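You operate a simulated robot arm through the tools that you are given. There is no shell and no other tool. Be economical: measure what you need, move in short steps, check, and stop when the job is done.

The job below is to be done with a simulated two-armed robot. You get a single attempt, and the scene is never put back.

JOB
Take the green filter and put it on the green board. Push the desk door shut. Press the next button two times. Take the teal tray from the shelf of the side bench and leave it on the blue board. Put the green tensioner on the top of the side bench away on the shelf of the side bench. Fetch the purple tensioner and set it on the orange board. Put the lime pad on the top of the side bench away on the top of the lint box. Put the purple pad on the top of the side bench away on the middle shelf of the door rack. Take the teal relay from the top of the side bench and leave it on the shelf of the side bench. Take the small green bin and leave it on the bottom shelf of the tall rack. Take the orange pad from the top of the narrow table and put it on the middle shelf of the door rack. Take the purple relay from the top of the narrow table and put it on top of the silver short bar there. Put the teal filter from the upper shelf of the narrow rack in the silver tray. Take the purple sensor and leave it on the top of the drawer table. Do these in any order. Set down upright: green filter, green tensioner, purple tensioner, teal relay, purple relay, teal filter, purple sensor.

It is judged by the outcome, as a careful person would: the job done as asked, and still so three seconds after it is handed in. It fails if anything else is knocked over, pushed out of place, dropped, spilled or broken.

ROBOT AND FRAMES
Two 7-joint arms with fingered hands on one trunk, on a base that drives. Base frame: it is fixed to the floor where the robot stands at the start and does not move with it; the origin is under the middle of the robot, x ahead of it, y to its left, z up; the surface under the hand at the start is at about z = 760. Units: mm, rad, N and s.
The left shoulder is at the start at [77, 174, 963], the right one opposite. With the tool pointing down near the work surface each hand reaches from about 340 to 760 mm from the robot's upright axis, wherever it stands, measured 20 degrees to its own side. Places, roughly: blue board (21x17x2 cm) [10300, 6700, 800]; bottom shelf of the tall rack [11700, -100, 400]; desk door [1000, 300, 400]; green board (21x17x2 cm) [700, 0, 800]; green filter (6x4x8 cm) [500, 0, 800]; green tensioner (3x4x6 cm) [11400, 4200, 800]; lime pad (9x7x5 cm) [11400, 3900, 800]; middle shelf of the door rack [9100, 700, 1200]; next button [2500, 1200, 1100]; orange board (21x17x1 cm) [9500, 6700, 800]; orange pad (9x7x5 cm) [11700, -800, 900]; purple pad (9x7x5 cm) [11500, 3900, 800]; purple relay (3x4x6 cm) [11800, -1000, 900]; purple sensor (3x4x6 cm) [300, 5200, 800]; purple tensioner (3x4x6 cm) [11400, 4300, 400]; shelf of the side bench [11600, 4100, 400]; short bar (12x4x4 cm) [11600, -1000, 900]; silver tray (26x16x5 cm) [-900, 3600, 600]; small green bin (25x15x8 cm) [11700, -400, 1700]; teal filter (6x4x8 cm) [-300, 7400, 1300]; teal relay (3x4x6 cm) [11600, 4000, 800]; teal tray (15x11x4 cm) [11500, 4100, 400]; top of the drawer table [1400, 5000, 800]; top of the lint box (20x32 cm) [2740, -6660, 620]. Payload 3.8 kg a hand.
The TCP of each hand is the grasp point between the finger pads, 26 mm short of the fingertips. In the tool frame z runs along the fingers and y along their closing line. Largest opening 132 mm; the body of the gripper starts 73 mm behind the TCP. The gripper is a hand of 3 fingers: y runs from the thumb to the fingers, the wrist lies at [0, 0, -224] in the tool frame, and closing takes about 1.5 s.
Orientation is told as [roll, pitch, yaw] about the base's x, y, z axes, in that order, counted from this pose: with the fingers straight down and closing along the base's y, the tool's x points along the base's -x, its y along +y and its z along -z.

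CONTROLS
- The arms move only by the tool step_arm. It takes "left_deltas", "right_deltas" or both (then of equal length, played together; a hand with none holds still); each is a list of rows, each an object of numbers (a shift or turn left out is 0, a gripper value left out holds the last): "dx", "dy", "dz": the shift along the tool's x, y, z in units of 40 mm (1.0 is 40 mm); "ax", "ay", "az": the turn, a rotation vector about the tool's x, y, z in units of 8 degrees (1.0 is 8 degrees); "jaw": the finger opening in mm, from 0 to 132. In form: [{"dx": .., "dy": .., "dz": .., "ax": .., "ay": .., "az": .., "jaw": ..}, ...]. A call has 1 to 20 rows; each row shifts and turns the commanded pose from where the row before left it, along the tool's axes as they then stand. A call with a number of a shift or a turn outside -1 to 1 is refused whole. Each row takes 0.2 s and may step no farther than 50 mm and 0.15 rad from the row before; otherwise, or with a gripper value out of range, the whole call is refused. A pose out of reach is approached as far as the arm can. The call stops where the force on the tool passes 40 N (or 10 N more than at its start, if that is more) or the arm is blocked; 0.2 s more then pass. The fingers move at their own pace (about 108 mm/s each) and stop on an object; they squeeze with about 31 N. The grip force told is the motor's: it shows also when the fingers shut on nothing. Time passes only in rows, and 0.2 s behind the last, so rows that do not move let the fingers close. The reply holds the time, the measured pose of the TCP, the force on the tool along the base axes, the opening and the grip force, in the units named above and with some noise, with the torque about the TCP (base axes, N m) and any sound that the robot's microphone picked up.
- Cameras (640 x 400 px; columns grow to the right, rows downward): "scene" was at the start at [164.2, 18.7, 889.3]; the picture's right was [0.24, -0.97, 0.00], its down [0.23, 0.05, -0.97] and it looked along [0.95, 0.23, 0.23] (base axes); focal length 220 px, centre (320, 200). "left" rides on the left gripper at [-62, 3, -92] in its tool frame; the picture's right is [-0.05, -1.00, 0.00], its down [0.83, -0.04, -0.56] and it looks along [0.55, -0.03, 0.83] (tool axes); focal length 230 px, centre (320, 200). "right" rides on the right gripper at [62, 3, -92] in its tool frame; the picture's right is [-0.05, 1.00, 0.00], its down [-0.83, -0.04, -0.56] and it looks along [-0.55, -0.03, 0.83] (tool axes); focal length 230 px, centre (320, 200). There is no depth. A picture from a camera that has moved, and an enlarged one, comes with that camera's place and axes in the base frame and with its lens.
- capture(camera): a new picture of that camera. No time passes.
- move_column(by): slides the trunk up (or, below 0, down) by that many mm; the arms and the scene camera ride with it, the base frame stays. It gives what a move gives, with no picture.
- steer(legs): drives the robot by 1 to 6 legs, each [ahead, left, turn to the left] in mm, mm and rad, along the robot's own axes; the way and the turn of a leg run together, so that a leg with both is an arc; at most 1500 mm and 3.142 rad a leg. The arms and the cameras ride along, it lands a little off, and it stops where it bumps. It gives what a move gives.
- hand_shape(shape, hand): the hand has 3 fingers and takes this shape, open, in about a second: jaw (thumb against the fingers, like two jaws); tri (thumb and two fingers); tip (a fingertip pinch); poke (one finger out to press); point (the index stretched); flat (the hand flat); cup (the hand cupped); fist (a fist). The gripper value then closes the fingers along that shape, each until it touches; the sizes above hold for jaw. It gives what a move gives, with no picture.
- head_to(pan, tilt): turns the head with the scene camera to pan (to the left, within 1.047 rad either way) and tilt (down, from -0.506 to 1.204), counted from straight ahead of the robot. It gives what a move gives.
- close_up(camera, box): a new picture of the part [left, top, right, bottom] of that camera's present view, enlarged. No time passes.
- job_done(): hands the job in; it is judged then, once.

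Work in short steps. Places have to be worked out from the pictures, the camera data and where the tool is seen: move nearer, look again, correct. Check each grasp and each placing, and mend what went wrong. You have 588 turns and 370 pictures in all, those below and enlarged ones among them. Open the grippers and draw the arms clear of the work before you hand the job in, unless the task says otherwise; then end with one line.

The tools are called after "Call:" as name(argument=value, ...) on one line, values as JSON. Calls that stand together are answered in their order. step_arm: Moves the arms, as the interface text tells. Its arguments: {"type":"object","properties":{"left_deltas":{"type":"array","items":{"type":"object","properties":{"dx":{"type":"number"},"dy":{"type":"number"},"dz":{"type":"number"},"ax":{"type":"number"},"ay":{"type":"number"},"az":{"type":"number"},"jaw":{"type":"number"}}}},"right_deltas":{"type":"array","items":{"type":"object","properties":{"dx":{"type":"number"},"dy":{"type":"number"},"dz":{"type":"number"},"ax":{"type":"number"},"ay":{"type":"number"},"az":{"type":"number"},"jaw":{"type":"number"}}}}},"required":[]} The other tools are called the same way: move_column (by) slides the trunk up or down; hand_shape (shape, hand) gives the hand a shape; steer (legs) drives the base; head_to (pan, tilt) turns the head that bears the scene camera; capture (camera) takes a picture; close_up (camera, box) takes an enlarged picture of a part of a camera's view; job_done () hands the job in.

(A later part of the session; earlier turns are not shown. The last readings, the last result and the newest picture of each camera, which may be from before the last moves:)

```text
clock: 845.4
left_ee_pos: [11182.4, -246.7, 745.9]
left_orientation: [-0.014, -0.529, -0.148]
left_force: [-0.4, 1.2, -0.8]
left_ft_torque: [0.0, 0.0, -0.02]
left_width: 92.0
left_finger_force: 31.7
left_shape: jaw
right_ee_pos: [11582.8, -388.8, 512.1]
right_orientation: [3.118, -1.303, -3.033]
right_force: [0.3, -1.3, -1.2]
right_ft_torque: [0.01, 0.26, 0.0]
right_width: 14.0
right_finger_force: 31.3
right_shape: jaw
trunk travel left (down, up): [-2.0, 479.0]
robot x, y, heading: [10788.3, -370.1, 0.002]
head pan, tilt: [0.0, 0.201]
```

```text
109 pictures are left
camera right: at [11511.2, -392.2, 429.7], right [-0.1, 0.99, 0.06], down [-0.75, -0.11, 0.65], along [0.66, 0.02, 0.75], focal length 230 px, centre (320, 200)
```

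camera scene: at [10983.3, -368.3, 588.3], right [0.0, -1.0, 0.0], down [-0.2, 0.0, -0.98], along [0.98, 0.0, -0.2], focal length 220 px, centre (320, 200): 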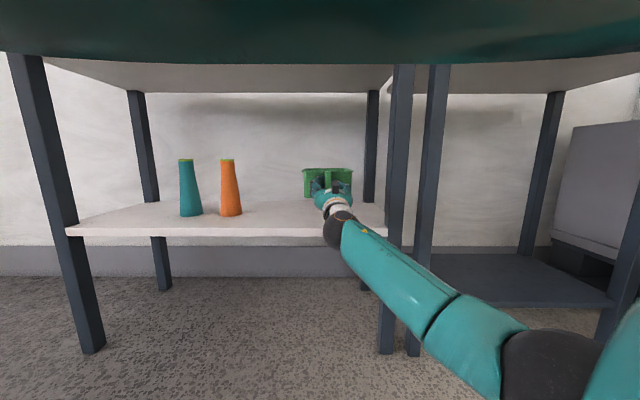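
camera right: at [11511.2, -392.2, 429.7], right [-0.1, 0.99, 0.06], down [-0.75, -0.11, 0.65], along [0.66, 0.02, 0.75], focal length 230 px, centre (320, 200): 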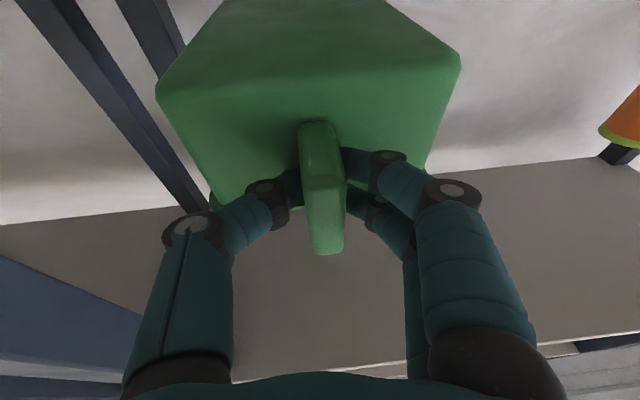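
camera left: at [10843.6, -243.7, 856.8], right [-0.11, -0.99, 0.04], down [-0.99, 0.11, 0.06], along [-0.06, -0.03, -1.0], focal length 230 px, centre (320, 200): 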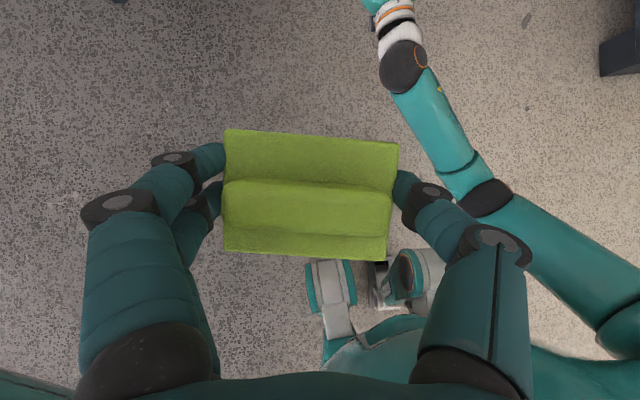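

In position above the shelf. Lower 62 mm, then in small steps.

Call:
step_arm(right_deltas=[{"dx": 0.5, "dz": -0.13}, {"dx": 0.5, "dz": -0.13}, {"dx": 0.5, "dz": -0.13}, {"dx": 0.1, "dz": -0.03}, {"dx": 0.1, "dz": -0.03}, {"dx": 0.1, "dz": -0.03}, {}])

Call:
close_up(camera="scene", box=[220, 130, 420, 260])

```text
clock: 847.0
left_ee_pos: [11181.7, -245.7, 747.2]
left_orientation: [-0.014, -0.532, -0.151]
left_force: [0.4, -0.3, -0.8]
left_ft_torque: [-0.01, -0.01, 0.0]
left_width: 91.7
left_finger_force: 31.4
left_shape: jaw
right_ee_pos: [11583.8, -387.2, 446.1]
right_orientation: [3.111, -1.292, -3.03]
right_force: [-4.0, -1.4, 23.6]
right_ft_torque: [0.02, -0.32, -0.06]
right_width: 13.5
right_finger_force: 31.1
right_shape: jaw
trunk travel left (down, up): [-2.0, 479.0]
robot x, y, heading: [10787.8, -367.4, 0.0]
head pan, tilt: [0.0, 0.201]
```

```text
3.08 times, centred on (320, 195) of scene
camera zoom: at [10981.9, -368.3, 588.8], right [0.0, -1.0, 0.0], down [-0.2, 0.0, -0.98], along [0.98, 0.0, -0.2], focal length 678 px, centre (320, 215)
```

zoom: 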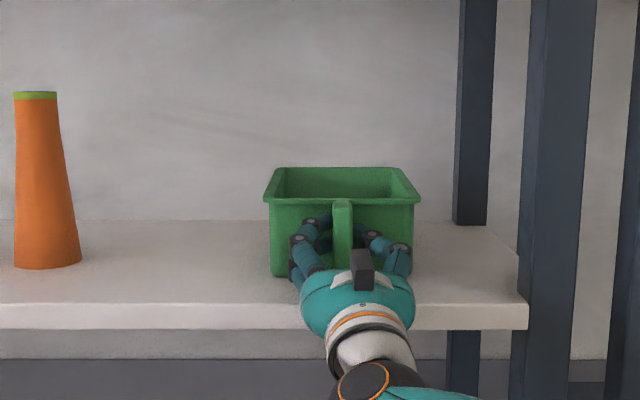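

Bin is on the shelf. Relieve 2 mm and open the fingers.

Call:
step_arm(right_deltas=[{"dx": -0.05, "dz": 0.01}, {"jaw": 30}, {"jaw": 55}, {}, {}])

Call:
close_up(camera="scene", box=[220, 130, 420, 260])

Call:
capture(camera="right")

```text
clock: 848.2
left_ee_pos: [11183.7, -246.2, 745.9]
left_orientation: [-0.014, -0.528, -0.148]
left_force: [0.2, 0.1, -0.6]
left_ft_torque: [0.01, 0.02, 0.01]
left_width: 91.9
left_finger_force: 30.9
left_shape: jaw
right_ee_pos: [11584.8, -389.7, 439.4]
right_orientation: [3.117, -1.303, -3.033]
right_force: [0.0, -0.3, 1.0]
right_ft_torque: [0.04, -0.01, -0.02]
right_width: 54.4
right_finger_force: 0.0
right_shape: jaw
trunk travel left (down, up): [-2.0, 479.0]
robot x, y, heading: [10786.5, -368.1, -0.001]
head pan, tilt: [0.0, 0.201]
```

```text
3.08 times, centred on (320, 195) of scene
camera zoom: at [10983.2, -368.3, 588.3], right [0.0, -1.0, 0.0], down [-0.2, 0.0, -0.98], along [0.98, 0.0, -0.2], focal length 678 px, centre (320, 215)
```

zoom: 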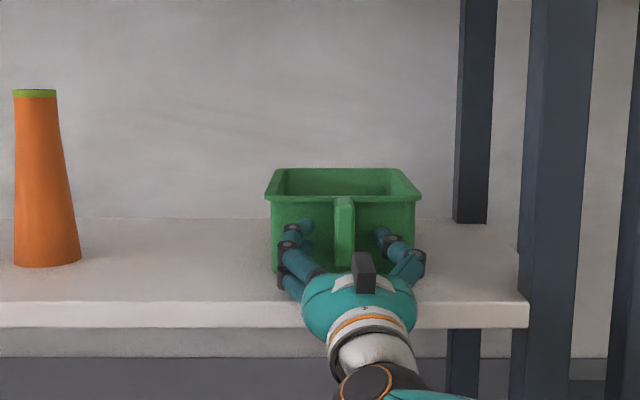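

```text
106 pictures are left
camera right: at [11511.4, -391.8, 357.0], right [-0.1, 0.99, 0.06], down [-0.75, -0.11, 0.65], along [0.66, 0.02, 0.75], focal length 230 px, centre (320, 200)
```

right: 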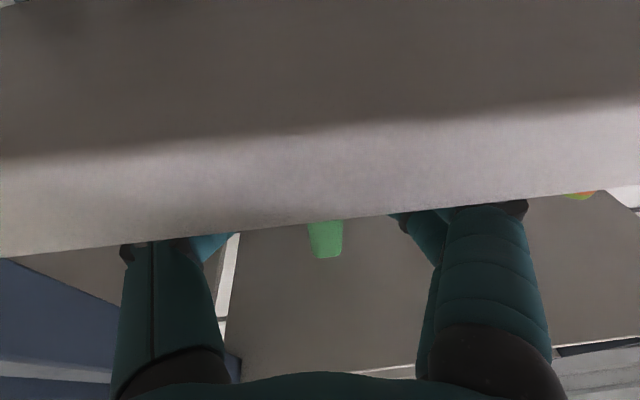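

Bin rests on the bottom shelf. Back out.

Call:
steer(legs=[[-400, 0, 0]])

Call:
capture(camera="scene")

```text
clock: 850.7
left_ee_pos: [10777.2, -248.7, 745.3]
left_orientation: [-0.015, -0.529, -0.155]
left_force: [-0.4, 0.4, -0.8]
left_ft_torque: [0.01, -0.01, -0.01]
left_width: 91.8
left_finger_force: 30.7
left_shape: jaw
right_ee_pos: [11178.5, -392.9, 439.2]
right_orientation: [3.117, -1.303, -3.039]
right_force: [-0.3, 0.2, -0.1]
right_ft_torque: [-0.04, 0.0, -0.04]
right_width: 54.6
right_finger_force: 0.0
right_shape: jaw
trunk travel left (down, up): [-2.0, 479.0]
robot x, y, heading: [10381.6, -370.5, -0.0]
head pan, tilt: [0.0, 0.201]
```

```text
105 pictures are left
camera scene: at [10578.4, -369.8, 588.3], right [0.0, -1.0, 0.0], down [-0.2, 0.0, -0.98], along [0.98, 0.0, -0.2], focal length 220 px, centre (320, 200)
```

scene: 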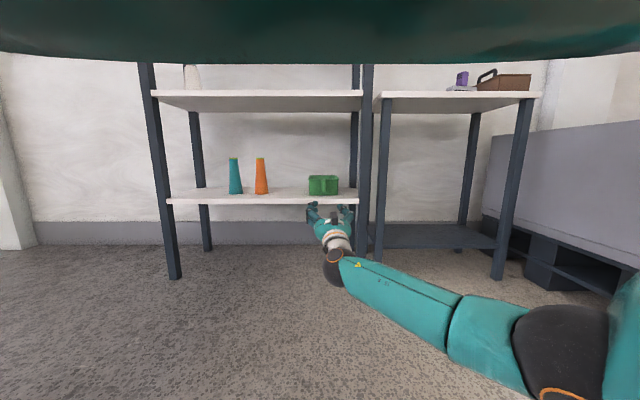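

Bin done. Now the orange pad: raise the column 300 and bring the right hand back to a forward-down pitch above table height.

Call:
move_column(by=300)

Call:
step_arm(right_deltas=[{"dz": -0.9, "dx": -0.3}, {"dz": -0.9, "dx": -0.3}, {"ay": 0.95, "dx": -0.5}, {"ay": 0.95, "dx": -0.5}, {"ay": 0.95, "dx": -0.5}, {"ay": 0.95, "dx": -0.5}, {"ay": 0.95, "dx": -0.5}, {"ay": 0.95, "dx": -0.5}, {"ay": 0.95, "dx": -0.5}, {"dx": -0.8, "jaw": 125}, {"dx": -0.8}, {}])

Call:
steer(legs=[[0, -330, 0]])

Call:
capture(camera="right")

```text
clock: 853.7
left_ee_pos: [10778.7, -249.0, 1046.2]
left_orientation: [-0.016, -0.529, -0.153]
left_force: [0.5, -0.3, -1.9]
left_ft_torque: [0.01, -0.01, 0.01]
left_width: 91.8
left_finger_force: 31.1
left_shape: jaw
right_ee_pos: [11179.6, -392.9, 739.6]
right_orientation: [3.114, -1.304, -3.035]
right_force: [-0.4, -0.1, -1.1]
right_ft_torque: [0.0, -0.03, -0.01]
right_width: 54.5
right_finger_force: 0.0
right_shape: jaw
trunk travel left (down, up): [-302.0, 179.0]
robot x, y, heading: [10380.0, -368.8, 0.003]
head pan, tilt: [0.0, 0.201]
```

```text
clock: 856.3
left_ee_pos: [10778.1, -248.9, 1046.9]
left_orientation: [-0.017, -0.529, -0.152]
left_force: [0.1, -0.2, -0.8]
left_ft_torque: [0.0, 0.05, -0.04]
left_width: 91.7
left_finger_force: 31.5
left_shape: jaw
right_ee_pos: [11161.8, -396.6, 930.9]
right_orientation: [0.012, -0.91, 0.072]
right_force: [0.2, -0.8, -0.5]
right_ft_torque: [-0.01, 0.0, 0.02]
right_width: 125.0
right_finger_force: 0.0
right_shape: jaw
trunk travel left (down, up): [-302.0, 179.0]
robot x, y, heading: [10382.4, -369.8, 0.002]
head pan, tilt: [0.0, 0.201]
```

```text
clock: 859.8
left_ee_pos: [10778.1, -576.0, 1046.1]
left_orientation: [-0.014, -0.528, -0.142]
left_force: [0.1, -0.3, -0.8]
left_ft_torque: [0.01, 0.01, -0.03]
left_width: 91.7
left_finger_force: 31.4
left_shape: jaw
right_ee_pos: [11163.5, -718.4, 930.3]
right_orientation: [0.01, -0.911, 0.083]
right_force: [-0.2, -0.4, 0.9]
right_ft_torque: [-0.03, 0.01, 0.01]
right_width: 125.0
right_finger_force: 0.1
right_shape: jaw
trunk travel left (down, up): [-302.0, 179.0]
robot x, y, heading: [10386.7, -703.3, 0.01]
head pan, tilt: [0.0, 0.201]
```

```text
104 pictures are left
camera right: at [11053.1, -726.7, 939.0], right [-0.06, 1.0, 0.05], down [0.08, -0.04, 1.0], along [1.0, 0.06, -0.07], focal length 230 px, centre (320, 200)
```

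right: 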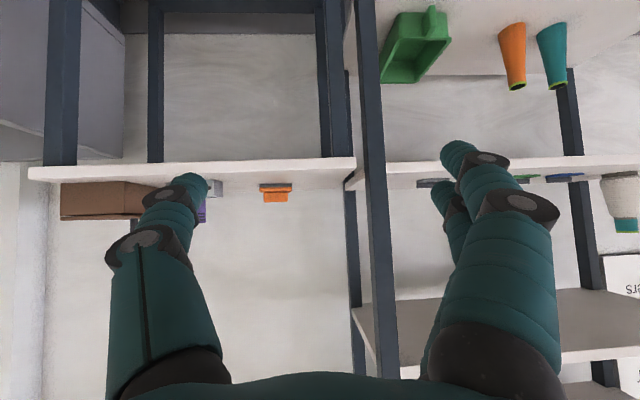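

Good configuration. The orange pad (≈(11717, −813)) is turned about −13°. I turn the hand to match, shift right 95 and drive 400 ahead.

Call:
step_arm(right_deltas=[{"ax": 0.58, "az": 0.47}, {"ax": 0.58, "az": 0.47}, {"ax": 0.58, "az": 0.47}, {}])

Call:
steer(legs=[[0, -95, -0.01], [400, 0, 0]])

Call:
capture(camera="right")

Call:
head_to(pan=0, tilt=0.35)

Call:
capture(camera="scene")

```text
clock: 860.8
left_ee_pos: [10779.7, -575.6, 1045.6]
left_orientation: [-0.014, -0.528, -0.142]
left_force: [0.3, 0.4, -0.8]
left_ft_torque: [-0.03, 0.01, 0.02]
left_width: 91.6
left_finger_force: 31.4
left_shape: jaw
right_ee_pos: [11162.9, -717.4, 929.3]
right_orientation: [0.022, -0.906, -0.24]
right_force: [-0.6, -0.1, -1.0]
right_ft_torque: [-0.03, 0.03, 0.01]
right_width: 125.2
right_finger_force: 0.1
right_shape: jaw
trunk travel left (down, up): [-302.0, 179.0]
robot x, y, heading: [10386.6, -699.9, 0.007]
head pan, tilt: [0.0, 0.201]
```

```text
clock: 864.4
left_ee_pos: [11178.5, -673.7, 1045.1]
left_orientation: [-0.016, -0.528, -0.154]
left_force: [-0.3, 0.1, -1.0]
left_ft_torque: [0.01, 0.01, -0.01]
left_width: 91.6
left_finger_force: 30.7
left_shape: jaw
right_ee_pos: [11562.3, -822.1, 930.0]
right_orientation: [0.021, -0.907, -0.247]
right_force: [0.2, -0.4, 0.5]
right_ft_torque: [0.07, 0.02, 0.0]
right_width: 124.9
right_finger_force: 0.1
right_shape: jaw
trunk travel left (down, up): [-302.0, 179.0]
robot x, y, heading: [10785.5, -795.6, 0.001]
head pan, tilt: [0.0, 0.201]
```

```text
103 pictures are left
camera right: at [11456.6, -794.0, 939.2], right [0.26, 0.96, 0.05], down [0.06, -0.07, 1.0], along [0.96, -0.26, -0.08], focal length 230 px, centre (320, 200)
```

right: 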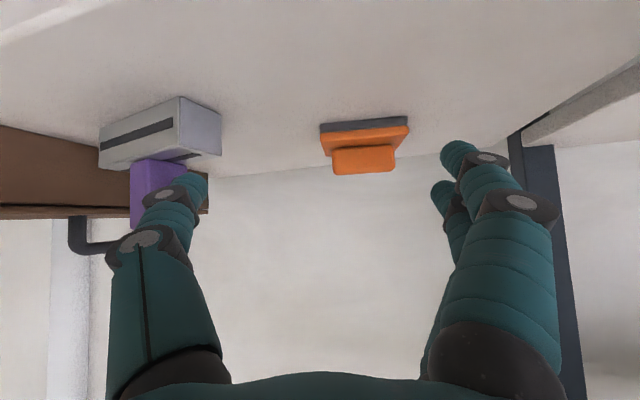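

```text
clock: 865.1
left_ee_pos: [11180.0, -674.8, 1045.9]
left_orientation: [-0.015, -0.528, -0.154]
left_force: [0.8, -0.6, -0.3]
left_ft_torque: [0.01, 0.01, -0.02]
left_width: 91.8
left_finger_force: 30.8
left_shape: jaw
right_ee_pos: [11562.8, -822.4, 930.9]
right_orientation: [0.023, -0.906, -0.248]
right_force: [0.5, -1.0, 1.2]
right_ft_torque: [0.01, 0.01, -0.04]
right_width: 124.8
right_finger_force: 0.1
right_shape: jaw
trunk travel left (down, up): [-302.0, 179.0]
robot x, y, heading: [10781.5, -794.7, -0.004]
head pan, tilt: [0.0, 0.351]
```

```text
102 pictures are left
camera scene: at [10964.4, -796.5, 867.4], right [0.0, -1.0, 0.0], down [-0.34, 0.0, -0.94], along [0.94, 0.0, -0.34], focal length 220 px, centre (320, 200)
```

scene: 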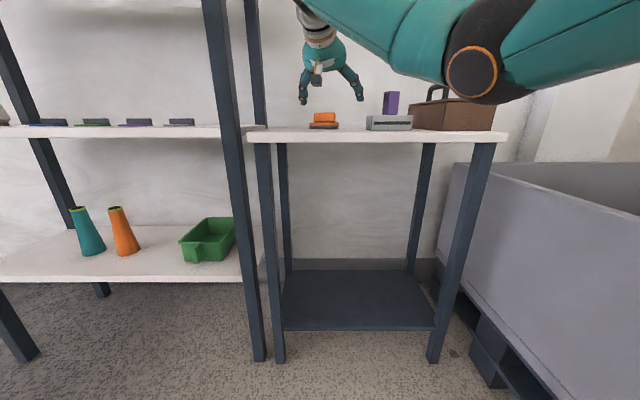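

Pad centre ≈(11723, −816), table ≈837. Drive 150 ahead, trim 9 mm left, lower to z≈885 and check.

Call:
steer(legs=[[150, 0, 0.004]])

Call:
step_arm(right_deltas=[{"dy": 0.22}, {"dx": 0.44, "dz": 0.35}, {"dx": 0.44, "dz": 0.35}, {}])

Call:
capture(camera="right")

```text
clock: 866.5
left_ee_pos: [11331.8, -672.7, 1046.4]
left_orientation: [-0.014, -0.529, -0.148]
left_force: [-0.2, -0.4, -0.2]
left_ft_torque: [0.02, 0.03, 0.01]
left_width: 91.8
left_finger_force: 31.2
left_shape: jaw
right_ee_pos: [11715.4, -819.3, 929.3]
right_orientation: [0.021, -0.907, -0.244]
right_force: [-0.2, 0.6, -0.2]
right_ft_torque: [-0.05, 0.01, -0.04]
right_width: 124.8
right_finger_force: 0.1
right_shape: jaw
trunk travel left (down, up): [-302.0, 179.0]
robot x, y, heading: [10934.2, -794.3, 0.005]
head pan, tilt: [0.0, 0.351]
```

```text
clock: 867.5
left_ee_pos: [11332.3, -672.3, 1046.1]
left_orientation: [-0.014, -0.528, -0.15]
left_force: [-0.3, 0.4, -1.0]
left_ft_torque: [0.02, -0.01, 0.0]
left_width: 91.8
left_finger_force: 30.9
left_shape: jaw
right_ee_pos: [11717.5, -810.2, 884.1]
right_orientation: [0.023, -0.908, -0.242]
right_force: [-0.5, 0.2, 0.2]
right_ft_torque: [0.01, -0.02, 0.0]
right_width: 124.7
right_finger_force: 0.0
right_shape: jaw
trunk travel left (down, up): [-302.0, 179.0]
robot x, y, heading: [10937.0, -794.8, 0.003]
head pan, tilt: [0.0, 0.351]
```

```text
101 pictures are left
camera right: at [11610.9, -783.0, 894.7], right [0.26, 0.97, 0.05], down [0.06, -0.07, 1.0], along [0.96, -0.25, -0.07], focal length 230 px, centre (320, 200)
```

right: 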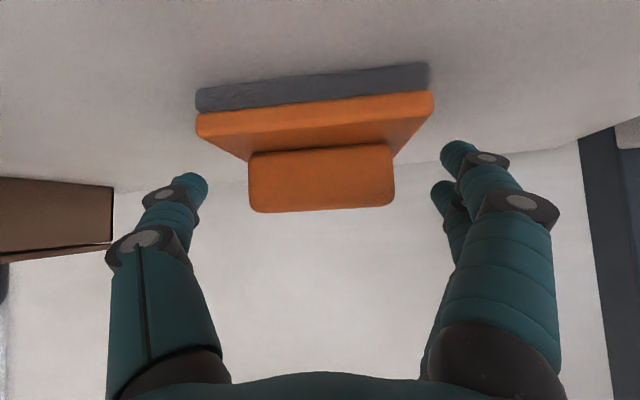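

Rotate +11° to square up, lower to z≈871, and close.

Call:
step_arm(right_deltas=[{"ax": -0.54, "az": -0.43}, {"ax": -0.54, "az": -0.43}, {"dx": 0.2, "dz": 0.16, "dy": -0.05}, {"jaw": 95}, {}, {"jaw": 55}, {}, {}, {}])

Call:
capture(camera="right")

```text
clock: 869.5
left_ee_pos: [11330.0, -673.9, 1046.6]
left_orientation: [-0.014, -0.531, -0.148]
left_force: [-0.8, -0.2, -0.7]
left_ft_torque: [-0.02, 0.03, -0.01]
left_width: 91.5
left_finger_force: 31.0
left_shape: jaw
right_ee_pos: [11716.0, -810.9, 876.2]
right_orientation: [0.018, -0.917, -0.046]
right_force: [2.4, 1.9, 12.9]
right_ft_torque: [-0.54, -0.13, 0.08]
right_width: 66.0
right_finger_force: 31.1
right_shape: jaw
trunk travel left (down, up): [-302.0, 179.0]
robot x, y, heading: [10938.2, -793.1, 0.006]
head pan, tilt: [0.0, 0.351]
```

```text
100 pictures are left
camera right: at [11606.5, -805.0, 886.2], right [0.06, 1.0, 0.05], down [0.06, -0.06, 1.0], along [1.0, -0.06, -0.07], focal length 230 px, centre (320, 200)
```

right: 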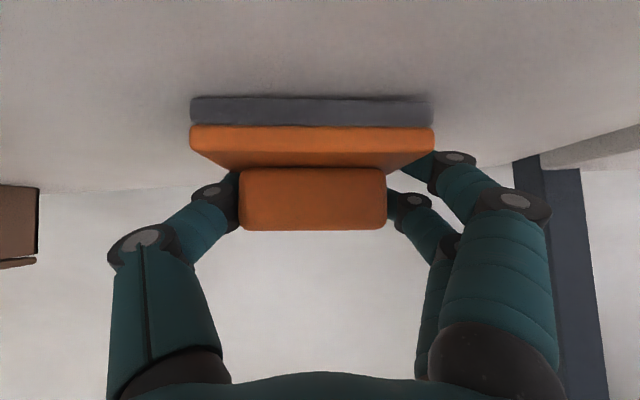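

The fingers hold the pad by its handle (66). Lift 100 mm and check.

Call:
step_arm(right_deltas=[{"dx": -0.3, "dz": -0.23}, {"dx": -0.66, "dz": -0.51}, {"dx": -0.66, "dz": -0.51}, {"dx": -0.66, "dz": -0.51}, {}])

Call:
steer(legs=[[-450, 0, 0]])

Call:
capture(camera="right")

Call:
capture(camera="scene")

```text
clock: 870.6
left_ee_pos: [11331.6, -672.6, 1047.0]
left_orientation: [-0.015, -0.529, -0.149]
left_force: [-0.7, -0.3, -0.4]
left_ft_torque: [-0.01, -0.02, 0.01]
left_width: 91.9
left_finger_force: 31.0
left_shape: jaw
right_ee_pos: [11718.8, -812.7, 990.1]
right_orientation: [0.017, -0.909, -0.05]
right_force: [0.0, 0.3, -0.1]
right_ft_torque: [0.01, 0.0, 0.0]
right_width: 61.7
right_finger_force: 30.8
right_shape: jaw
trunk travel left (down, up): [-302.0, 179.0]
robot x, y, heading: [10934.1, -795.1, 0.005]
head pan, tilt: [0.0, 0.351]
```

```text
clock: 873.3
left_ee_pos: [10886.9, -675.2, 1046.2]
left_orientation: [-0.016, -0.529, -0.15]
left_force: [-0.3, 0.6, -0.1]
left_ft_torque: [-0.02, -0.03, 0.01]
left_width: 91.6
left_finger_force: 31.2
left_shape: jaw
right_ee_pos: [11274.5, -814.3, 990.9]
right_orientation: [0.017, -0.911, -0.05]
right_force: [-0.1, -0.3, -0.6]
right_ft_torque: [0.01, -0.03, -0.04]
right_width: 61.7
right_finger_force: 31.4
right_shape: jaw
trunk travel left (down, up): [-302.0, 179.0]
robot x, y, heading: [10491.2, -798.0, 0.006]
head pan, tilt: [0.0, 0.351]
```

```text
99 pictures are left
camera right: at [11164.2, -808.1, 999.6], right [0.07, 1.0, 0.05], down [0.07, -0.06, 1.0], along [1.0, -0.06, -0.07], focal length 230 px, centre (320, 200)
```

right: 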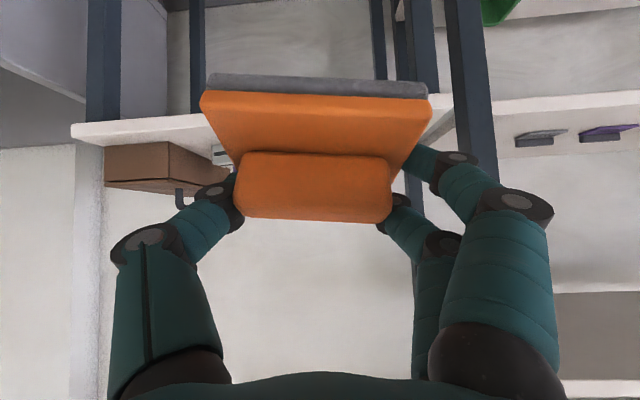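

```text
98 pictures are left
camera scene: at [10672.3, -797.2, 867.4], right [0.0, -1.0, 0.0], down [-0.34, 0.0, -0.94], along [0.94, 0.0, -0.34], focal length 220 px, centre (320, 200)
```

scene: 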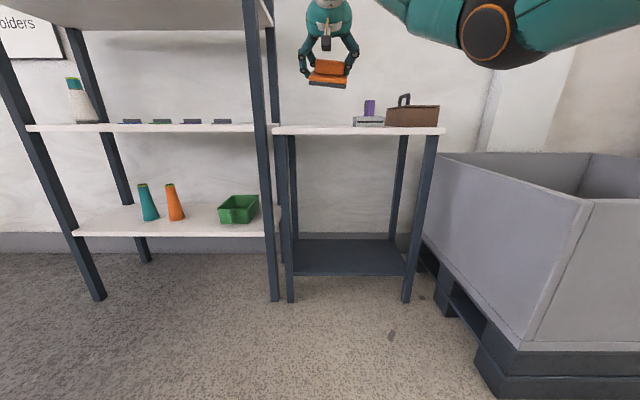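

Orange pad held; relay still stands on the bar. Drive to the door rack: back, strafe north, turn, strafe west.

Call:
steer(legs=[[-250, 0, 0], [0, 1350, 0], [0, 1350, 0], [0, 0, -1.576], [0, -950, 0]])

Call:
move_column(by=175)

Call:
step_arm(right_deltas=[{"dx": -0.75, "dz": -0.57}, {"dx": -0.75, "dz": -0.57}, {"dx": -0.75, "dz": -0.57}, {"dx": -0.75, "dz": -0.57}, {}])

Call:
head_to(pan=0, tilt=0.05)

Call:
capture(camera="scene")

```text
clock: 910.5
left_ee_pos: [9474.7, 1547.9, 1045.6]
left_orientation: [-0.014, -0.529, -1.75]
left_force: [-0.3, 0.3, -1.3]
left_ft_torque: [-0.03, 0.02, -0.04]
left_width: 91.7
left_finger_force: 31.0
left_shape: jaw
right_ee_pos: [9323.0, 1165.7, 990.5]
right_orientation: [0.017, -0.909, -1.652]
right_force: [-0.4, 0.4, 0.0]
right_ft_torque: [0.02, 0.0, -0.02]
right_width: 61.7
right_finger_force: 30.7
right_shape: jaw
trunk travel left (down, up): [-302.0, 179.0]
robot x, y, heading: [9366.0, 1946.5, -1.601]
head pan, tilt: [0.0, 0.351]
```

```text
clock: 912.5
left_ee_pos: [9473.6, 1548.3, 1219.6]
left_orientation: [-0.015, -0.527, -1.754]
left_force: [-0.3, -0.6, -0.1]
left_ft_torque: [0.02, 0.03, -0.02]
left_width: 91.6
left_finger_force: 31.0
left_shape: jaw
right_ee_pos: [9323.4, 1169.5, 1178.6]
right_orientation: [0.02, -0.928, -1.653]
right_force: [0.4, 0.1, -1.3]
right_ft_torque: [-0.04, 0.02, 0.02]
right_width: 61.8
right_finger_force: 31.0
right_shape: jaw
trunk travel left (down, up): [-477.0, 4.0]
robot x, y, heading: [9365.2, 1949.0, -1.601]
head pan, tilt: [0.0, 0.351]
```

```text
clock: 913.7
left_ee_pos: [9475.6, 1550.1, 1220.5]
left_orientation: [-0.013, -0.528, -1.749]
left_force: [-0.4, -0.9, -1.3]
left_ft_torque: [0.01, 0.02, 0.03]
left_width: 91.5
left_finger_force: 31.2
left_shape: jaw
right_ee_pos: [9306.7, 1204.6, 1309.6]
right_orientation: [0.019, -0.928, -1.654]
right_force: [-0.5, -0.4, -0.6]
right_ft_torque: [-0.02, -0.02, 0.01]
right_width: 61.0
right_finger_force: 31.0
right_shape: jaw
right hand out of reach, approached as far as the arm can: row 1, 2, 3, 4
trunk travel left (down, up): [-477.0, 4.0]
robot x, y, heading: [9364.8, 1948.4, -1.598]
head pan, tilt: [0.0, 0.351]
```

```text
clock: 914.5
left_ee_pos: [9475.7, 1548.9, 1221.6]
left_orientation: [-0.014, -0.529, -1.75]
left_force: [-0.9, 0.5, -0.5]
left_ft_torque: [-0.02, 0.01, 0.01]
left_width: 91.4
left_finger_force: 31.0
left_shape: jaw
right_ee_pos: [9305.7, 1206.3, 1308.4]
right_orientation: [0.017, -0.929, -1.653]
right_force: [0.0, -0.7, 0.5]
right_ft_torque: [0.0, 0.0, 0.03]
right_width: 61.2
right_finger_force: 31.2
right_shape: jaw
trunk travel left (down, up): [-477.0, 4.0]
robot x, y, heading: [9369.0, 1945.6, -1.598]
head pan, tilt: [0.0, 0.051]
```

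```text
97 pictures are left
camera scene: at [9360.1, 1747.3, 1104.4], right [-1.0, 0.03, 0.0], down [0.0, 0.05, -1.0], along [-0.03, -1.0, -0.05], focal length 220 px, centre (320, 200)
```

scene: 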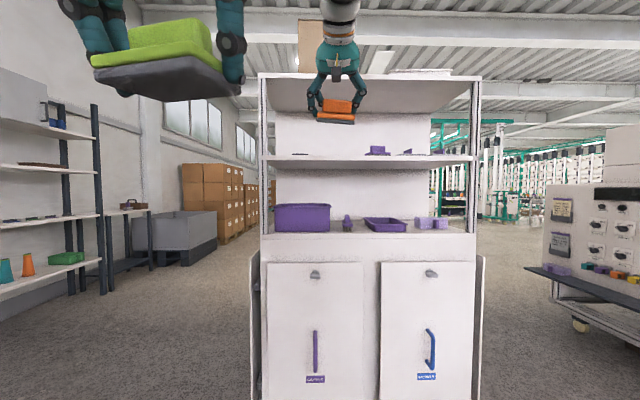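

Align and drive in 300 mm first.

Call:
steer(legs=[[0, -65, 0.027], [300, 0, 0]])

Call:
capture(camera="right")

```text
clock: 917.4
left_ee_pos: [9422.0, 1252.8, 1221.6]
left_orientation: [-0.014, -0.53, -1.722]
left_force: [-0.4, 0.9, -0.7]
left_ft_torque: [0.01, 0.01, 0.02]
left_width: 91.6
left_finger_force: 31.1
left_shape: jaw
right_ee_pos: [9263.1, 904.9, 1310.9]
right_orientation: [0.02, -0.931, -1.624]
right_force: [-0.6, -0.4, -0.4]
right_ft_torque: [0.0, 0.01, 0.0]
right_width: 61.4
right_finger_force: 30.8
right_shape: jaw
trunk travel left (down, up): [-477.0, 4.0]
robot x, y, heading: [9300.8, 1649.1, -1.569]
head pan, tilt: [0.0, 0.051]
```

```text
96 pictures are left
camera right: at [9270.7, 1015.0, 1317.7], right [1.0, -0.07, 0.05], down [-0.06, -0.05, 1.0], along [-0.07, -1.0, -0.05], focal length 230 px, centre (320, 200)
```

right: 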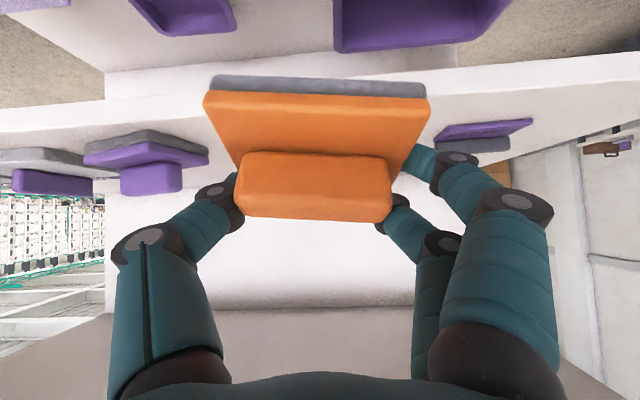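

Free gap x 9145–9381, centred on the hand. Drive 90 mm further and lower to contact.

Call:
steer(legs=[[90, 0, 0]])

Call:
step_arm(right_deltas=[{"dx": 0.2, "dz": 0.15}, {"dx": 0.12, "dz": 0.09}, {"dx": 0.08, "dz": 0.06}, {"dx": 0.08, "dz": 0.06}, {"dx": 0.08, "dz": 0.06}, {}])

Call:
capture(camera="right")

```text
clock: 918.5
left_ee_pos: [9422.3, 1164.1, 1221.6]
left_orientation: [-0.013, -0.529, -1.726]
left_force: [0.4, 0.4, -0.6]
left_ft_torque: [0.03, 0.0, 0.0]
left_width: 91.6
left_finger_force: 30.9
left_shape: jaw
right_ee_pos: [9263.5, 816.8, 1310.5]
right_orientation: [0.019, -0.93, -1.625]
right_force: [0.3, -0.2, 0.1]
right_ft_torque: [0.05, 0.0, -0.01]
right_width: 61.3
right_finger_force: 31.3
right_shape: jaw
trunk travel left (down, up): [-477.0, 4.0]
robot x, y, heading: [9301.1, 1559.8, -1.573]
head pan, tilt: [0.0, 0.051]
```

```text
clock: 919.9
left_ee_pos: [9422.9, 1165.2, 1220.8]
left_orientation: [-0.013, -0.532, -1.724]
left_force: [-0.1, -0.3, -0.8]
left_ft_torque: [-0.03, -0.01, -0.02]
left_width: 92.0
left_finger_force: 31.1
left_shape: jaw
right_ee_pos: [9267.3, 808.9, 1288.3]
right_orientation: [0.018, -0.933, -1.623]
right_force: [0.3, -2.3, 13.1]
right_ft_torque: [0.25, 0.6, 0.09]
right_width: 60.8
right_finger_force: 30.8
right_shape: jaw
right hand out of reach, approached as far as the arm can: row 1, 3, 5
trunk travel left (down, up): [-477.0, 4.0]
robot x, y, heading: [9300.0, 1564.2, -1.572]
head pan, tilt: [0.0, 0.051]
```

```text
95 pictures are left
camera right: at [9274.6, 918.5, 1294.8], right [1.0, -0.07, 0.05], down [-0.06, -0.05, 1.0], along [-0.07, -1.0, -0.05], focal length 230 px, centre (320, 200)
```

right: 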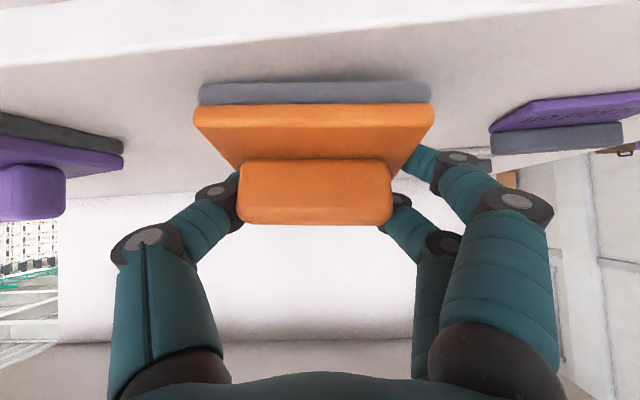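

Contact at the front edge (slightly tilted). Press 5 mm more to flatten, then open.

Call:
step_arm(right_deltas=[{"dx": 0.06, "dz": 0.05}, {"dx": 0.06, "dz": 0.05}, {"jaw": 70}, {"jaw": 82}, {"jaw": 95}, {}, {}])

Call:
capture(camera="right")

```text
clock: 921.5
left_ee_pos: [9422.7, 1163.5, 1220.6]
left_orientation: [-0.016, -0.529, -1.724]
left_force: [0.5, 0.2, -2.1]
left_ft_torque: [-0.01, 0.0, 0.01]
left_width: 91.5
left_finger_force: 30.8
left_shape: jaw
right_ee_pos: [9267.6, 806.5, 1278.5]
right_orientation: [0.018, -0.924, -1.626]
right_force: [1.2, 0.6, 1.4]
right_ft_torque: [-0.05, 0.06, 0.02]
right_width: 94.8
right_finger_force: 0.0
right_shape: jaw
trunk travel left (down, up): [-477.0, 4.0]
robot x, y, heading: [9303.0, 1559.9, -1.573]
head pan, tilt: [0.0, 0.051]
```

```text
94 pictures are left
camera right: at [9274.9, 916.0, 1286.1], right [1.0, -0.07, 0.05], down [-0.06, -0.05, 1.0], along [-0.07, -1.0, -0.06], focal length 230 px, centre (320, 200)
```

right: 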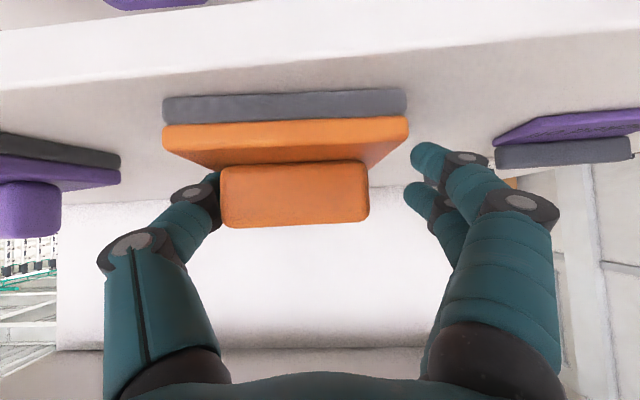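

Orange pad lies flat. Raise 15 mm, open wide, and back off.

Call:
step_arm(right_deltas=[{"dx": -0.15, "dz": -0.12}, {"dx": -0.15, "dz": -0.12}, {"jaw": 130}, {}, {}])

Call:
steer(legs=[[-300, 0, 0]])

Call:
capture(camera="right")

```text
clock: 922.7
left_ee_pos: [9422.8, 1164.6, 1221.4]
left_orientation: [-0.015, -0.531, -1.725]
left_force: [-0.1, -0.4, -1.0]
left_ft_torque: [-0.01, 0.04, -0.01]
left_width: 91.7
left_finger_force: 30.8
left_shape: jaw
right_ee_pos: [9266.6, 809.0, 1294.1]
right_orientation: [0.02, -0.932, -1.623]
right_force: [-0.2, 0.0, 0.7]
right_ft_torque: [0.01, -0.02, 0.0]
right_width: 130.0
right_finger_force: 0.0
right_shape: jaw
trunk travel left (down, up): [-477.0, 4.0]
robot x, y, heading: [9300.7, 1559.7, -1.568]
head pan, tilt: [0.0, 0.051]
```

```text
clock: 924.7
left_ee_pos: [9423.7, 1459.0, 1220.4]
left_orientation: [-0.012, -0.529, -1.719]
left_force: [0.1, 0.2, -0.6]
left_ft_torque: [0.01, 0.01, -0.03]
left_width: 91.7
left_finger_force: 30.7
left_shape: jaw
right_ee_pos: [9268.4, 1101.0, 1292.7]
right_orientation: [0.018, -0.932, -1.618]
right_force: [0.0, 0.6, 0.8]
right_ft_torque: [0.03, 0.01, -0.04]
right_width: 130.0
right_finger_force: 0.1
right_shape: jaw
trunk travel left (down, up): [-477.0, 4.0]
robot x, y, heading: [9301.0, 1854.6, -1.568]
head pan, tilt: [0.0, 0.051]
```

```text
93 pictures are left
camera right: at [9275.7, 1211.7, 1300.3], right [1.0, -0.06, 0.05], down [-0.06, -0.05, 1.0], along [-0.06, -1.0, -0.05], focal length 230 px, centre (320, 200)
```

right: 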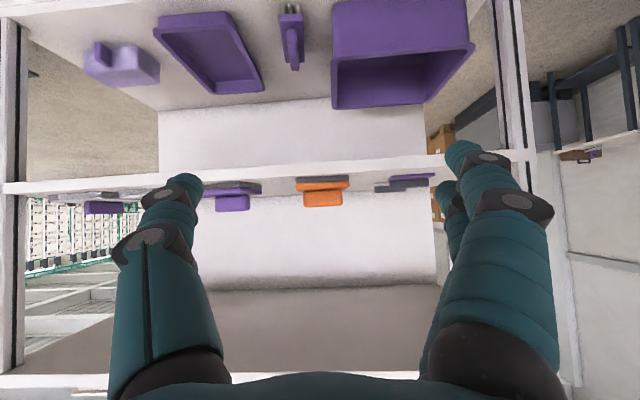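

Both pads lie on the middle shelf. Now to the lint box far southwest. Tuck the right hand and drive down the east aisle to look for a way.

Call:
step_arm(right_deltas=[{"dz": 0.5, "dx": 0.5}, {"dz": 0.3, "dx": 0.8}, {"dx": 0.9}, {"dx": 0.9}, {"ay": 0.9}, {"ay": 0.9}, {"ay": 0.9}, {"ay": 0.9}, {"ay": 0.9}, {"ay": 0.9}, {"ay": 0.7}, {"dx": 0.8}, {"dx": 0.8}, {}])

Call:
steer(legs=[[0, 1050, 0], [1450, 0, 0], [1450, 0, 0]])

Call:
head_to(pan=-0.4, tilt=0.1)

Call:
capture(camera="scene")

```text
clock: 927.7
left_ee_pos: [9423.5, 1458.9, 1222.2]
left_orientation: [-0.015, -0.528, -1.72]
left_force: [0.3, -0.4, -1.1]
left_ft_torque: [0.02, 0.02, 0.02]
left_width: 92.0
left_finger_force: 31.0
left_shape: jaw
right_ee_pos: [9214.4, 1283.4, 1155.1]
right_orientation: [0.01, -0.079, -1.605]
right_force: [0.3, 0.8, 1.1]
right_ft_torque: [-0.01, 0.01, 0.01]
right_width: 129.7
right_finger_force: 0.1
right_shape: jaw
right hand out of reach, approached as far as the arm can: row 8, 9, 10, 11
trunk travel left (down, up): [-477.0, 4.0]
robot x, y, heading: [9300.6, 1855.9, -1.559]
head pan, tilt: [0.0, 0.051]
```

```text
clock: 950.8
left_ee_pos: [10568.5, -1435.3, 1221.2]
left_orientation: [-0.014, -0.53, -1.687]
left_force: [-0.5, -0.5, 0.4]
left_ft_torque: [-0.02, 0.0, 0.0]
left_width: 91.8
left_finger_force: 31.5
left_shape: jaw
right_ee_pos: [10363.8, -1619.0, 1155.5]
right_orientation: [0.013, -0.082, -1.576]
right_force: [0.6, 0.4, 0.9]
right_ft_torque: [0.03, -0.01, 0.01]
right_width: 130.0
right_finger_force: 0.0
right_shape: jaw
trunk travel left (down, up): [-477.0, 4.0]
robot x, y, heading: [10431.8, -1044.6, -1.534]
head pan, tilt: [0.0, 0.051]
```

```text
clock: 951.6
left_ee_pos: [10567.9, -1435.3, 1221.6]
left_orientation: [-0.014, -0.529, -1.689]
left_force: [-0.1, 0.0, 0.0]
left_ft_torque: [0.03, 0.0, 0.0]
left_width: 92.1
left_finger_force: 30.9
left_shape: jaw
right_ee_pos: [10365.2, -1618.0, 1155.1]
right_orientation: [0.013, -0.079, -1.575]
right_force: [0.4, 0.0, -0.2]
right_ft_torque: [0.03, -0.01, 0.01]
right_width: 129.9
right_finger_force: 0.0
right_shape: jaw
trunk travel left (down, up): [-477.0, 4.0]
robot x, y, heading: [10437.3, -1048.2, -1.539]
head pan, tilt: [-0.4, 0.099]
```

```text
92 pictures are left
camera scene: at [10404.9, -1239.9, 1100.0], right [-0.93, 0.36, 0.0], down [0.04, 0.09, -1.0], along [-0.35, -0.93, -0.1], focal length 220 px, centre (320, 200)
```

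scene: 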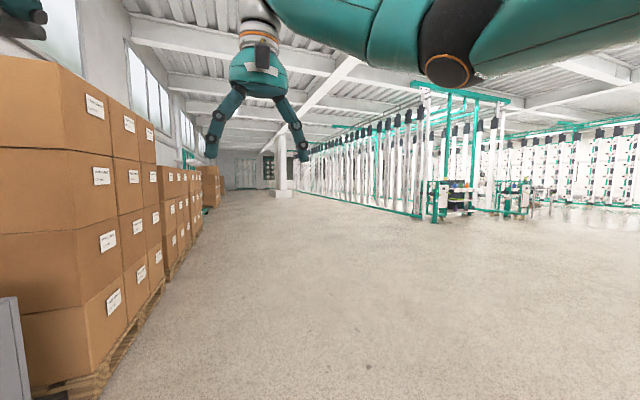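

Open floor all the way southwest; the lint box should be near the teal carts. I head there, looking half-way.

Call:
steer(legs=[[0, 0, -1.0], [1450, 0, 0], [1450, 0, 0], [1450, 0, 0]])

Call:
head_to(pan=0, tilt=0.15)

Call:
capture(camera="scene")

```text
clock: 974.9
left_ee_pos: [6600.2, -3806.0, 1221.3]
left_orientation: [-0.016, -0.531, -2.679]
left_force: [0.2, 0.2, -1.7]
left_ft_torque: [-0.02, 0.0, -0.02]
left_width: 91.7
left_finger_force: 30.9
left_shape: jaw
right_ee_pos: [6335.3, -3736.9, 1155.7]
right_orientation: [0.011, -0.082, -2.564]
right_force: [0.2, 0.5, 0.1]
right_ft_torque: [0.0, -0.01, 0.04]
right_width: 129.9
right_finger_force: 0.1
right_shape: jaw
trunk travel left (down, up): [-477.0, 4.0]
robot x, y, heading: [6852.3, -3483.6, -2.525]
head pan, tilt: [-0.4, 0.099]
```

```text
clock: 975.8
left_ee_pos: [6600.0, -3806.1, 1221.7]
left_orientation: [-0.015, -0.531, -2.679]
left_force: [-0.7, 0.1, -1.3]
left_ft_torque: [0.01, -0.01, -0.01]
left_width: 91.6
left_finger_force: 31.2
left_shape: jaw
right_ee_pos: [6335.1, -3736.2, 1157.2]
right_orientation: [0.011, -0.08, -2.565]
right_force: [0.2, -0.1, 0.4]
right_ft_torque: [0.01, 0.05, -0.01]
right_width: 130.1
right_finger_force: 0.1
right_shape: jaw
trunk travel left (down, up): [-477.0, 4.0]
robot x, y, heading: [6855.3, -3482.1, -2.524]
head pan, tilt: [0.0, 0.15]
```

```text
91 pictures are left
camera scene: at [6688.8, -3595.8, 1095.4], right [-0.58, 0.82, 0.0], down [0.12, 0.09, -0.99], along [-0.81, -0.57, -0.15], focal length 220 px, centre (320, 200)
```

scene: 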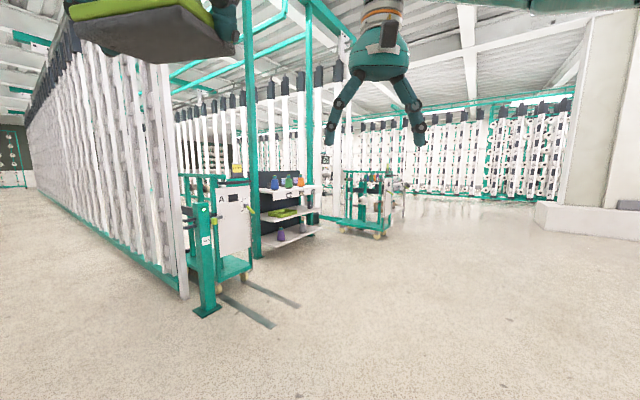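

Creel ends, a white shelf (≈(4775, −5680)) and a teal cart (≈(3417, −4912)) are ahead. I go to about (4500, −4300) and look toward the lint box.

Call:
steer(legs=[[0, 0, -0.26], [1250, 0, 0], [1200, 0, 0], [0, 0, 0.6]])

Call:
capture(camera="scene")

```text
clock: 990.2
left_ee_pos: [4438.1, -4702.3, 1221.1]
left_orientation: [-0.013, -0.531, -2.347]
left_force: [0.0, 0.6, -1.8]
left_ft_torque: [0.03, 0.0, 0.0]
left_width: 91.7
left_finger_force: 30.7
left_shape: jaw
right_ee_pos: [4163.1, -4724.2, 1156.1]
right_orientation: [0.012, -0.079, -2.231]
right_force: [0.3, -0.2, -0.6]
right_ft_torque: [0.01, 0.0, 0.02]
right_width: 130.2
right_finger_force: 0.2
right_shape: jaw
trunk travel left (down, up): [-477.0, 4.0]
robot x, y, heading: [4573.1, -4310.1, -2.196]
head pan, tilt: [0.0, 0.15]
```

```text
90 pictures are left
camera scene: at [4452.5, -4474.8, 1095.3], right [-0.81, 0.58, 0.0], down [0.09, 0.12, -0.99], along [-0.58, -0.8, -0.15], focal length 220 px, centre (320, 200)
```

scene: 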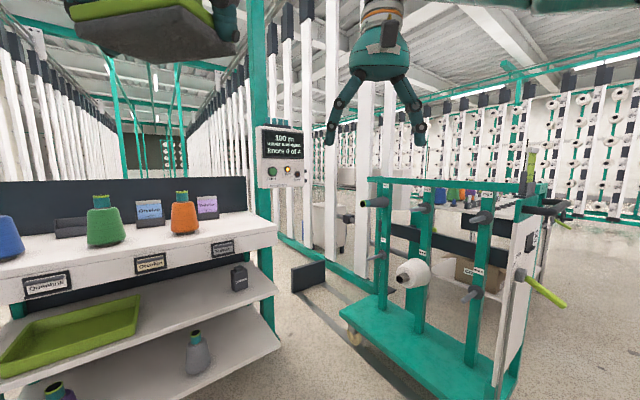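

The lint box is behind the cart. I go around the cart's west side: along y≈−3850 to x≈2700, then face south.

Call:
steer(legs=[[0, 0, -0.945], [0, -450, 0], [1000, 0, 0], [900, 0, 0], [0, 0, 1.57]])

Call:
capture(camera="scene")

```text
clock: 1010.2
left_ee_pos: [2762.3, -4286.4, 1221.0]
left_orientation: [-0.014, -0.532, -1.696]
left_force: [-1.4, -0.4, -1.5]
left_ft_torque: [0.03, 0.0, 0.01]
left_width: 91.4
left_finger_force: 31.1
left_shape: jaw
right_ee_pos: [2557.9, -4468.0, 1156.2]
right_orientation: [0.013, -0.081, -1.58]
right_force: [-0.3, -0.5, 0.6]
right_ft_torque: [0.0, 0.02, -0.01]
right_width: 130.0
right_finger_force: 0.1
right_shape: jaw
trunk travel left (down, up): [-477.0, 4.0]
robot x, y, heading: [2630.9, -3893.4, -1.542]
head pan, tilt: [0.0, 0.15]
```

```text
89 pictures are left
camera scene: at [2637.1, -4096.1, 1095.3], right [-1.0, -0.03, 0.0], down [0.0, 0.15, -0.99], along [0.03, -0.99, -0.15], focal length 220 px, centre (320, 200)
```

scene: 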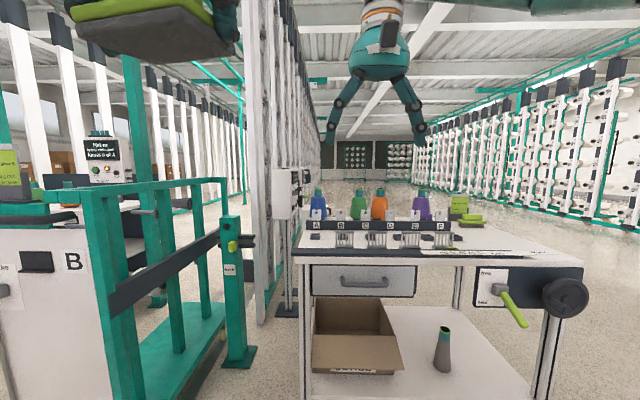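

A work table stands in between. I pass it on its west side (x≈1180), then go south.

Call:
steer(legs=[[0, -1450, -0.03], [1300, 0, 0], [800, 0, 0], [0, 0, 0.9]])

Call:
capture(camera="scene")

```text
clock: 1035.3
left_ee_pos: [1564.8, -6165.7, 1221.1]
left_orientation: [-0.014, -0.529, -0.853]
left_force: [0.1, -0.7, -1.1]
left_ft_torque: [0.02, 0.02, 0.02]
left_width: 91.7
left_finger_force: 30.6
left_shape: jaw
right_ee_pos: [1566.1, -6439.9, 1156.1]
right_orientation: [0.013, -0.082, -0.738]
right_force: [-1.2, -0.6, 0.0]
right_ft_torque: [-0.02, 0.01, -0.05]
right_width: 130.2
right_finger_force: 0.1
right_shape: jaw
trunk travel left (down, up): [-477.0, 4.0]
robot x, y, heading: [1190.2, -6003.3, -0.699]
head pan, tilt: [0.0, 0.15]
```

```text
88 pictures are left
camera scene: at [1339.8, -6133.2, 1095.3], right [-0.64, -0.77, 0.0], down [-0.11, 0.1, -0.99], along [0.76, -0.64, -0.15], focal length 220 px, centre (320, 200)
```

scene: 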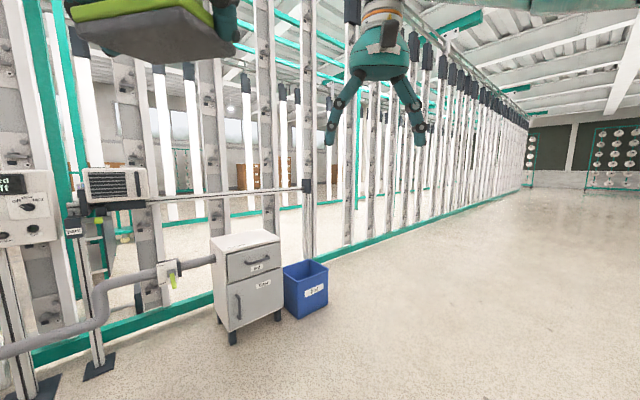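

The lint box is the white cabinet with the pipe, top ≈(2700, −6640). I position in front of it (west side) facing +x and lower the column.

Call:
steer(legs=[[0, 0, 0.699], [0, -760, 0], [800, 0, 0]])

Call:
move_column(by=-330)

Call:
head_to(pan=0, tilt=0.4)

Call:
capture(camera="scene")

Call:
capture(camera="left")

```text
clock: 1048.4
left_ee_pos: [2385.7, -6688.0, 1220.6]
left_orientation: [-0.013, -0.529, -0.182]
left_force: [0.2, 0.7, -1.5]
left_ft_torque: [0.0, -0.02, 0.01]
left_width: 91.4
left_finger_force: 31.3
left_shape: jaw
right_ee_pos: [2557.3, -6903.5, 1155.7]
right_orientation: [0.012, -0.079, -0.066]
right_force: [-0.1, -0.6, -0.1]
right_ft_torque: [0.01, 0.0, -0.04]
right_width: 129.7
right_finger_force: 0.0
right_shape: jaw
trunk travel left (down, up): [-477.0, 4.0]
robot x, y, heading: [1985.8, -6800.5, -0.029]
head pan, tilt: [0.0, 0.15]
```

```text
clock: 1051.6
left_ee_pos: [2385.7, -6686.7, 891.6]
left_orientation: [-0.014, -0.531, -0.181]
left_force: [-0.3, -0.1, -0.3]
left_ft_torque: [0.0, 0.0, 0.04]
left_width: 91.8
left_finger_force: 31.2
left_shape: jaw
right_ee_pos: [2557.7, -6902.4, 826.3]
right_orientation: [0.011, -0.081, -0.065]
right_force: [-0.6, 0.4, -0.2]
right_ft_torque: [0.02, 0.0, 0.01]
right_width: 130.1
right_finger_force: 0.1
right_shape: jaw
trunk travel left (down, up): [-147.0, 334.0]
robot x, y, heading: [1988.9, -6800.4, -0.03]
head pan, tilt: [0.0, 0.15]
```

```text
clock: 1052.4
left_ee_pos: [2387.5, -6688.0, 890.5]
left_orientation: [-0.014, -0.531, -0.181]
left_force: [0.4, 0.7, -1.8]
left_ft_torque: [-0.04, -0.01, 0.0]
left_width: 91.8
left_finger_force: 30.9
left_shape: jaw
right_ee_pos: [2556.5, -6902.2, 826.1]
right_orientation: [0.012, -0.08, -0.066]
right_force: [-1.1, -0.4, 0.5]
right_ft_torque: [-0.01, 0.04, 0.0]
right_width: 130.0
right_finger_force: 0.2
right_shape: jaw
trunk travel left (down, up): [-147.0, 334.0]
robot x, y, heading: [1990.7, -6800.5, -0.031]
head pan, tilt: [0.0, 0.4]
```

```text
87 pictures are left
camera scene: at [2167.4, -6803.7, 707.6], right [-0.03, -1.0, 0.0], down [-0.39, 0.01, -0.92], along [0.92, -0.03, -0.39], focal length 220 px, centre (320, 200)
```

scene: 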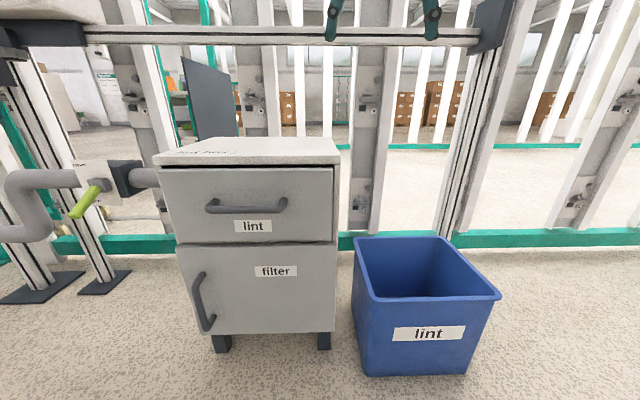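

```text
86 pictures are left
camera left: at [2391.9, -6684.7, 1002.1], right [-0.14, -0.99, 0.04], down [-0.99, 0.15, 0.06], along [-0.06, -0.03, -1.0], focal length 230 px, centre (320, 200)
```

left: 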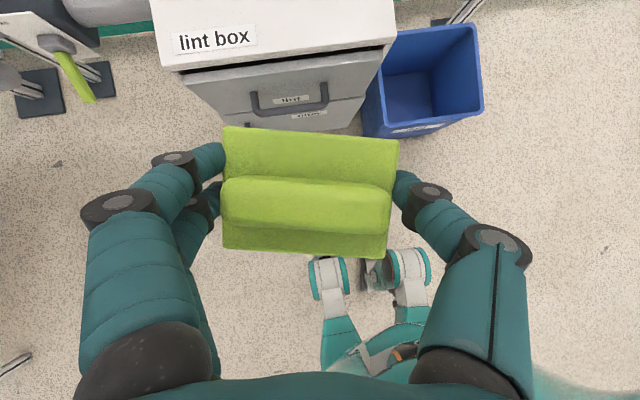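

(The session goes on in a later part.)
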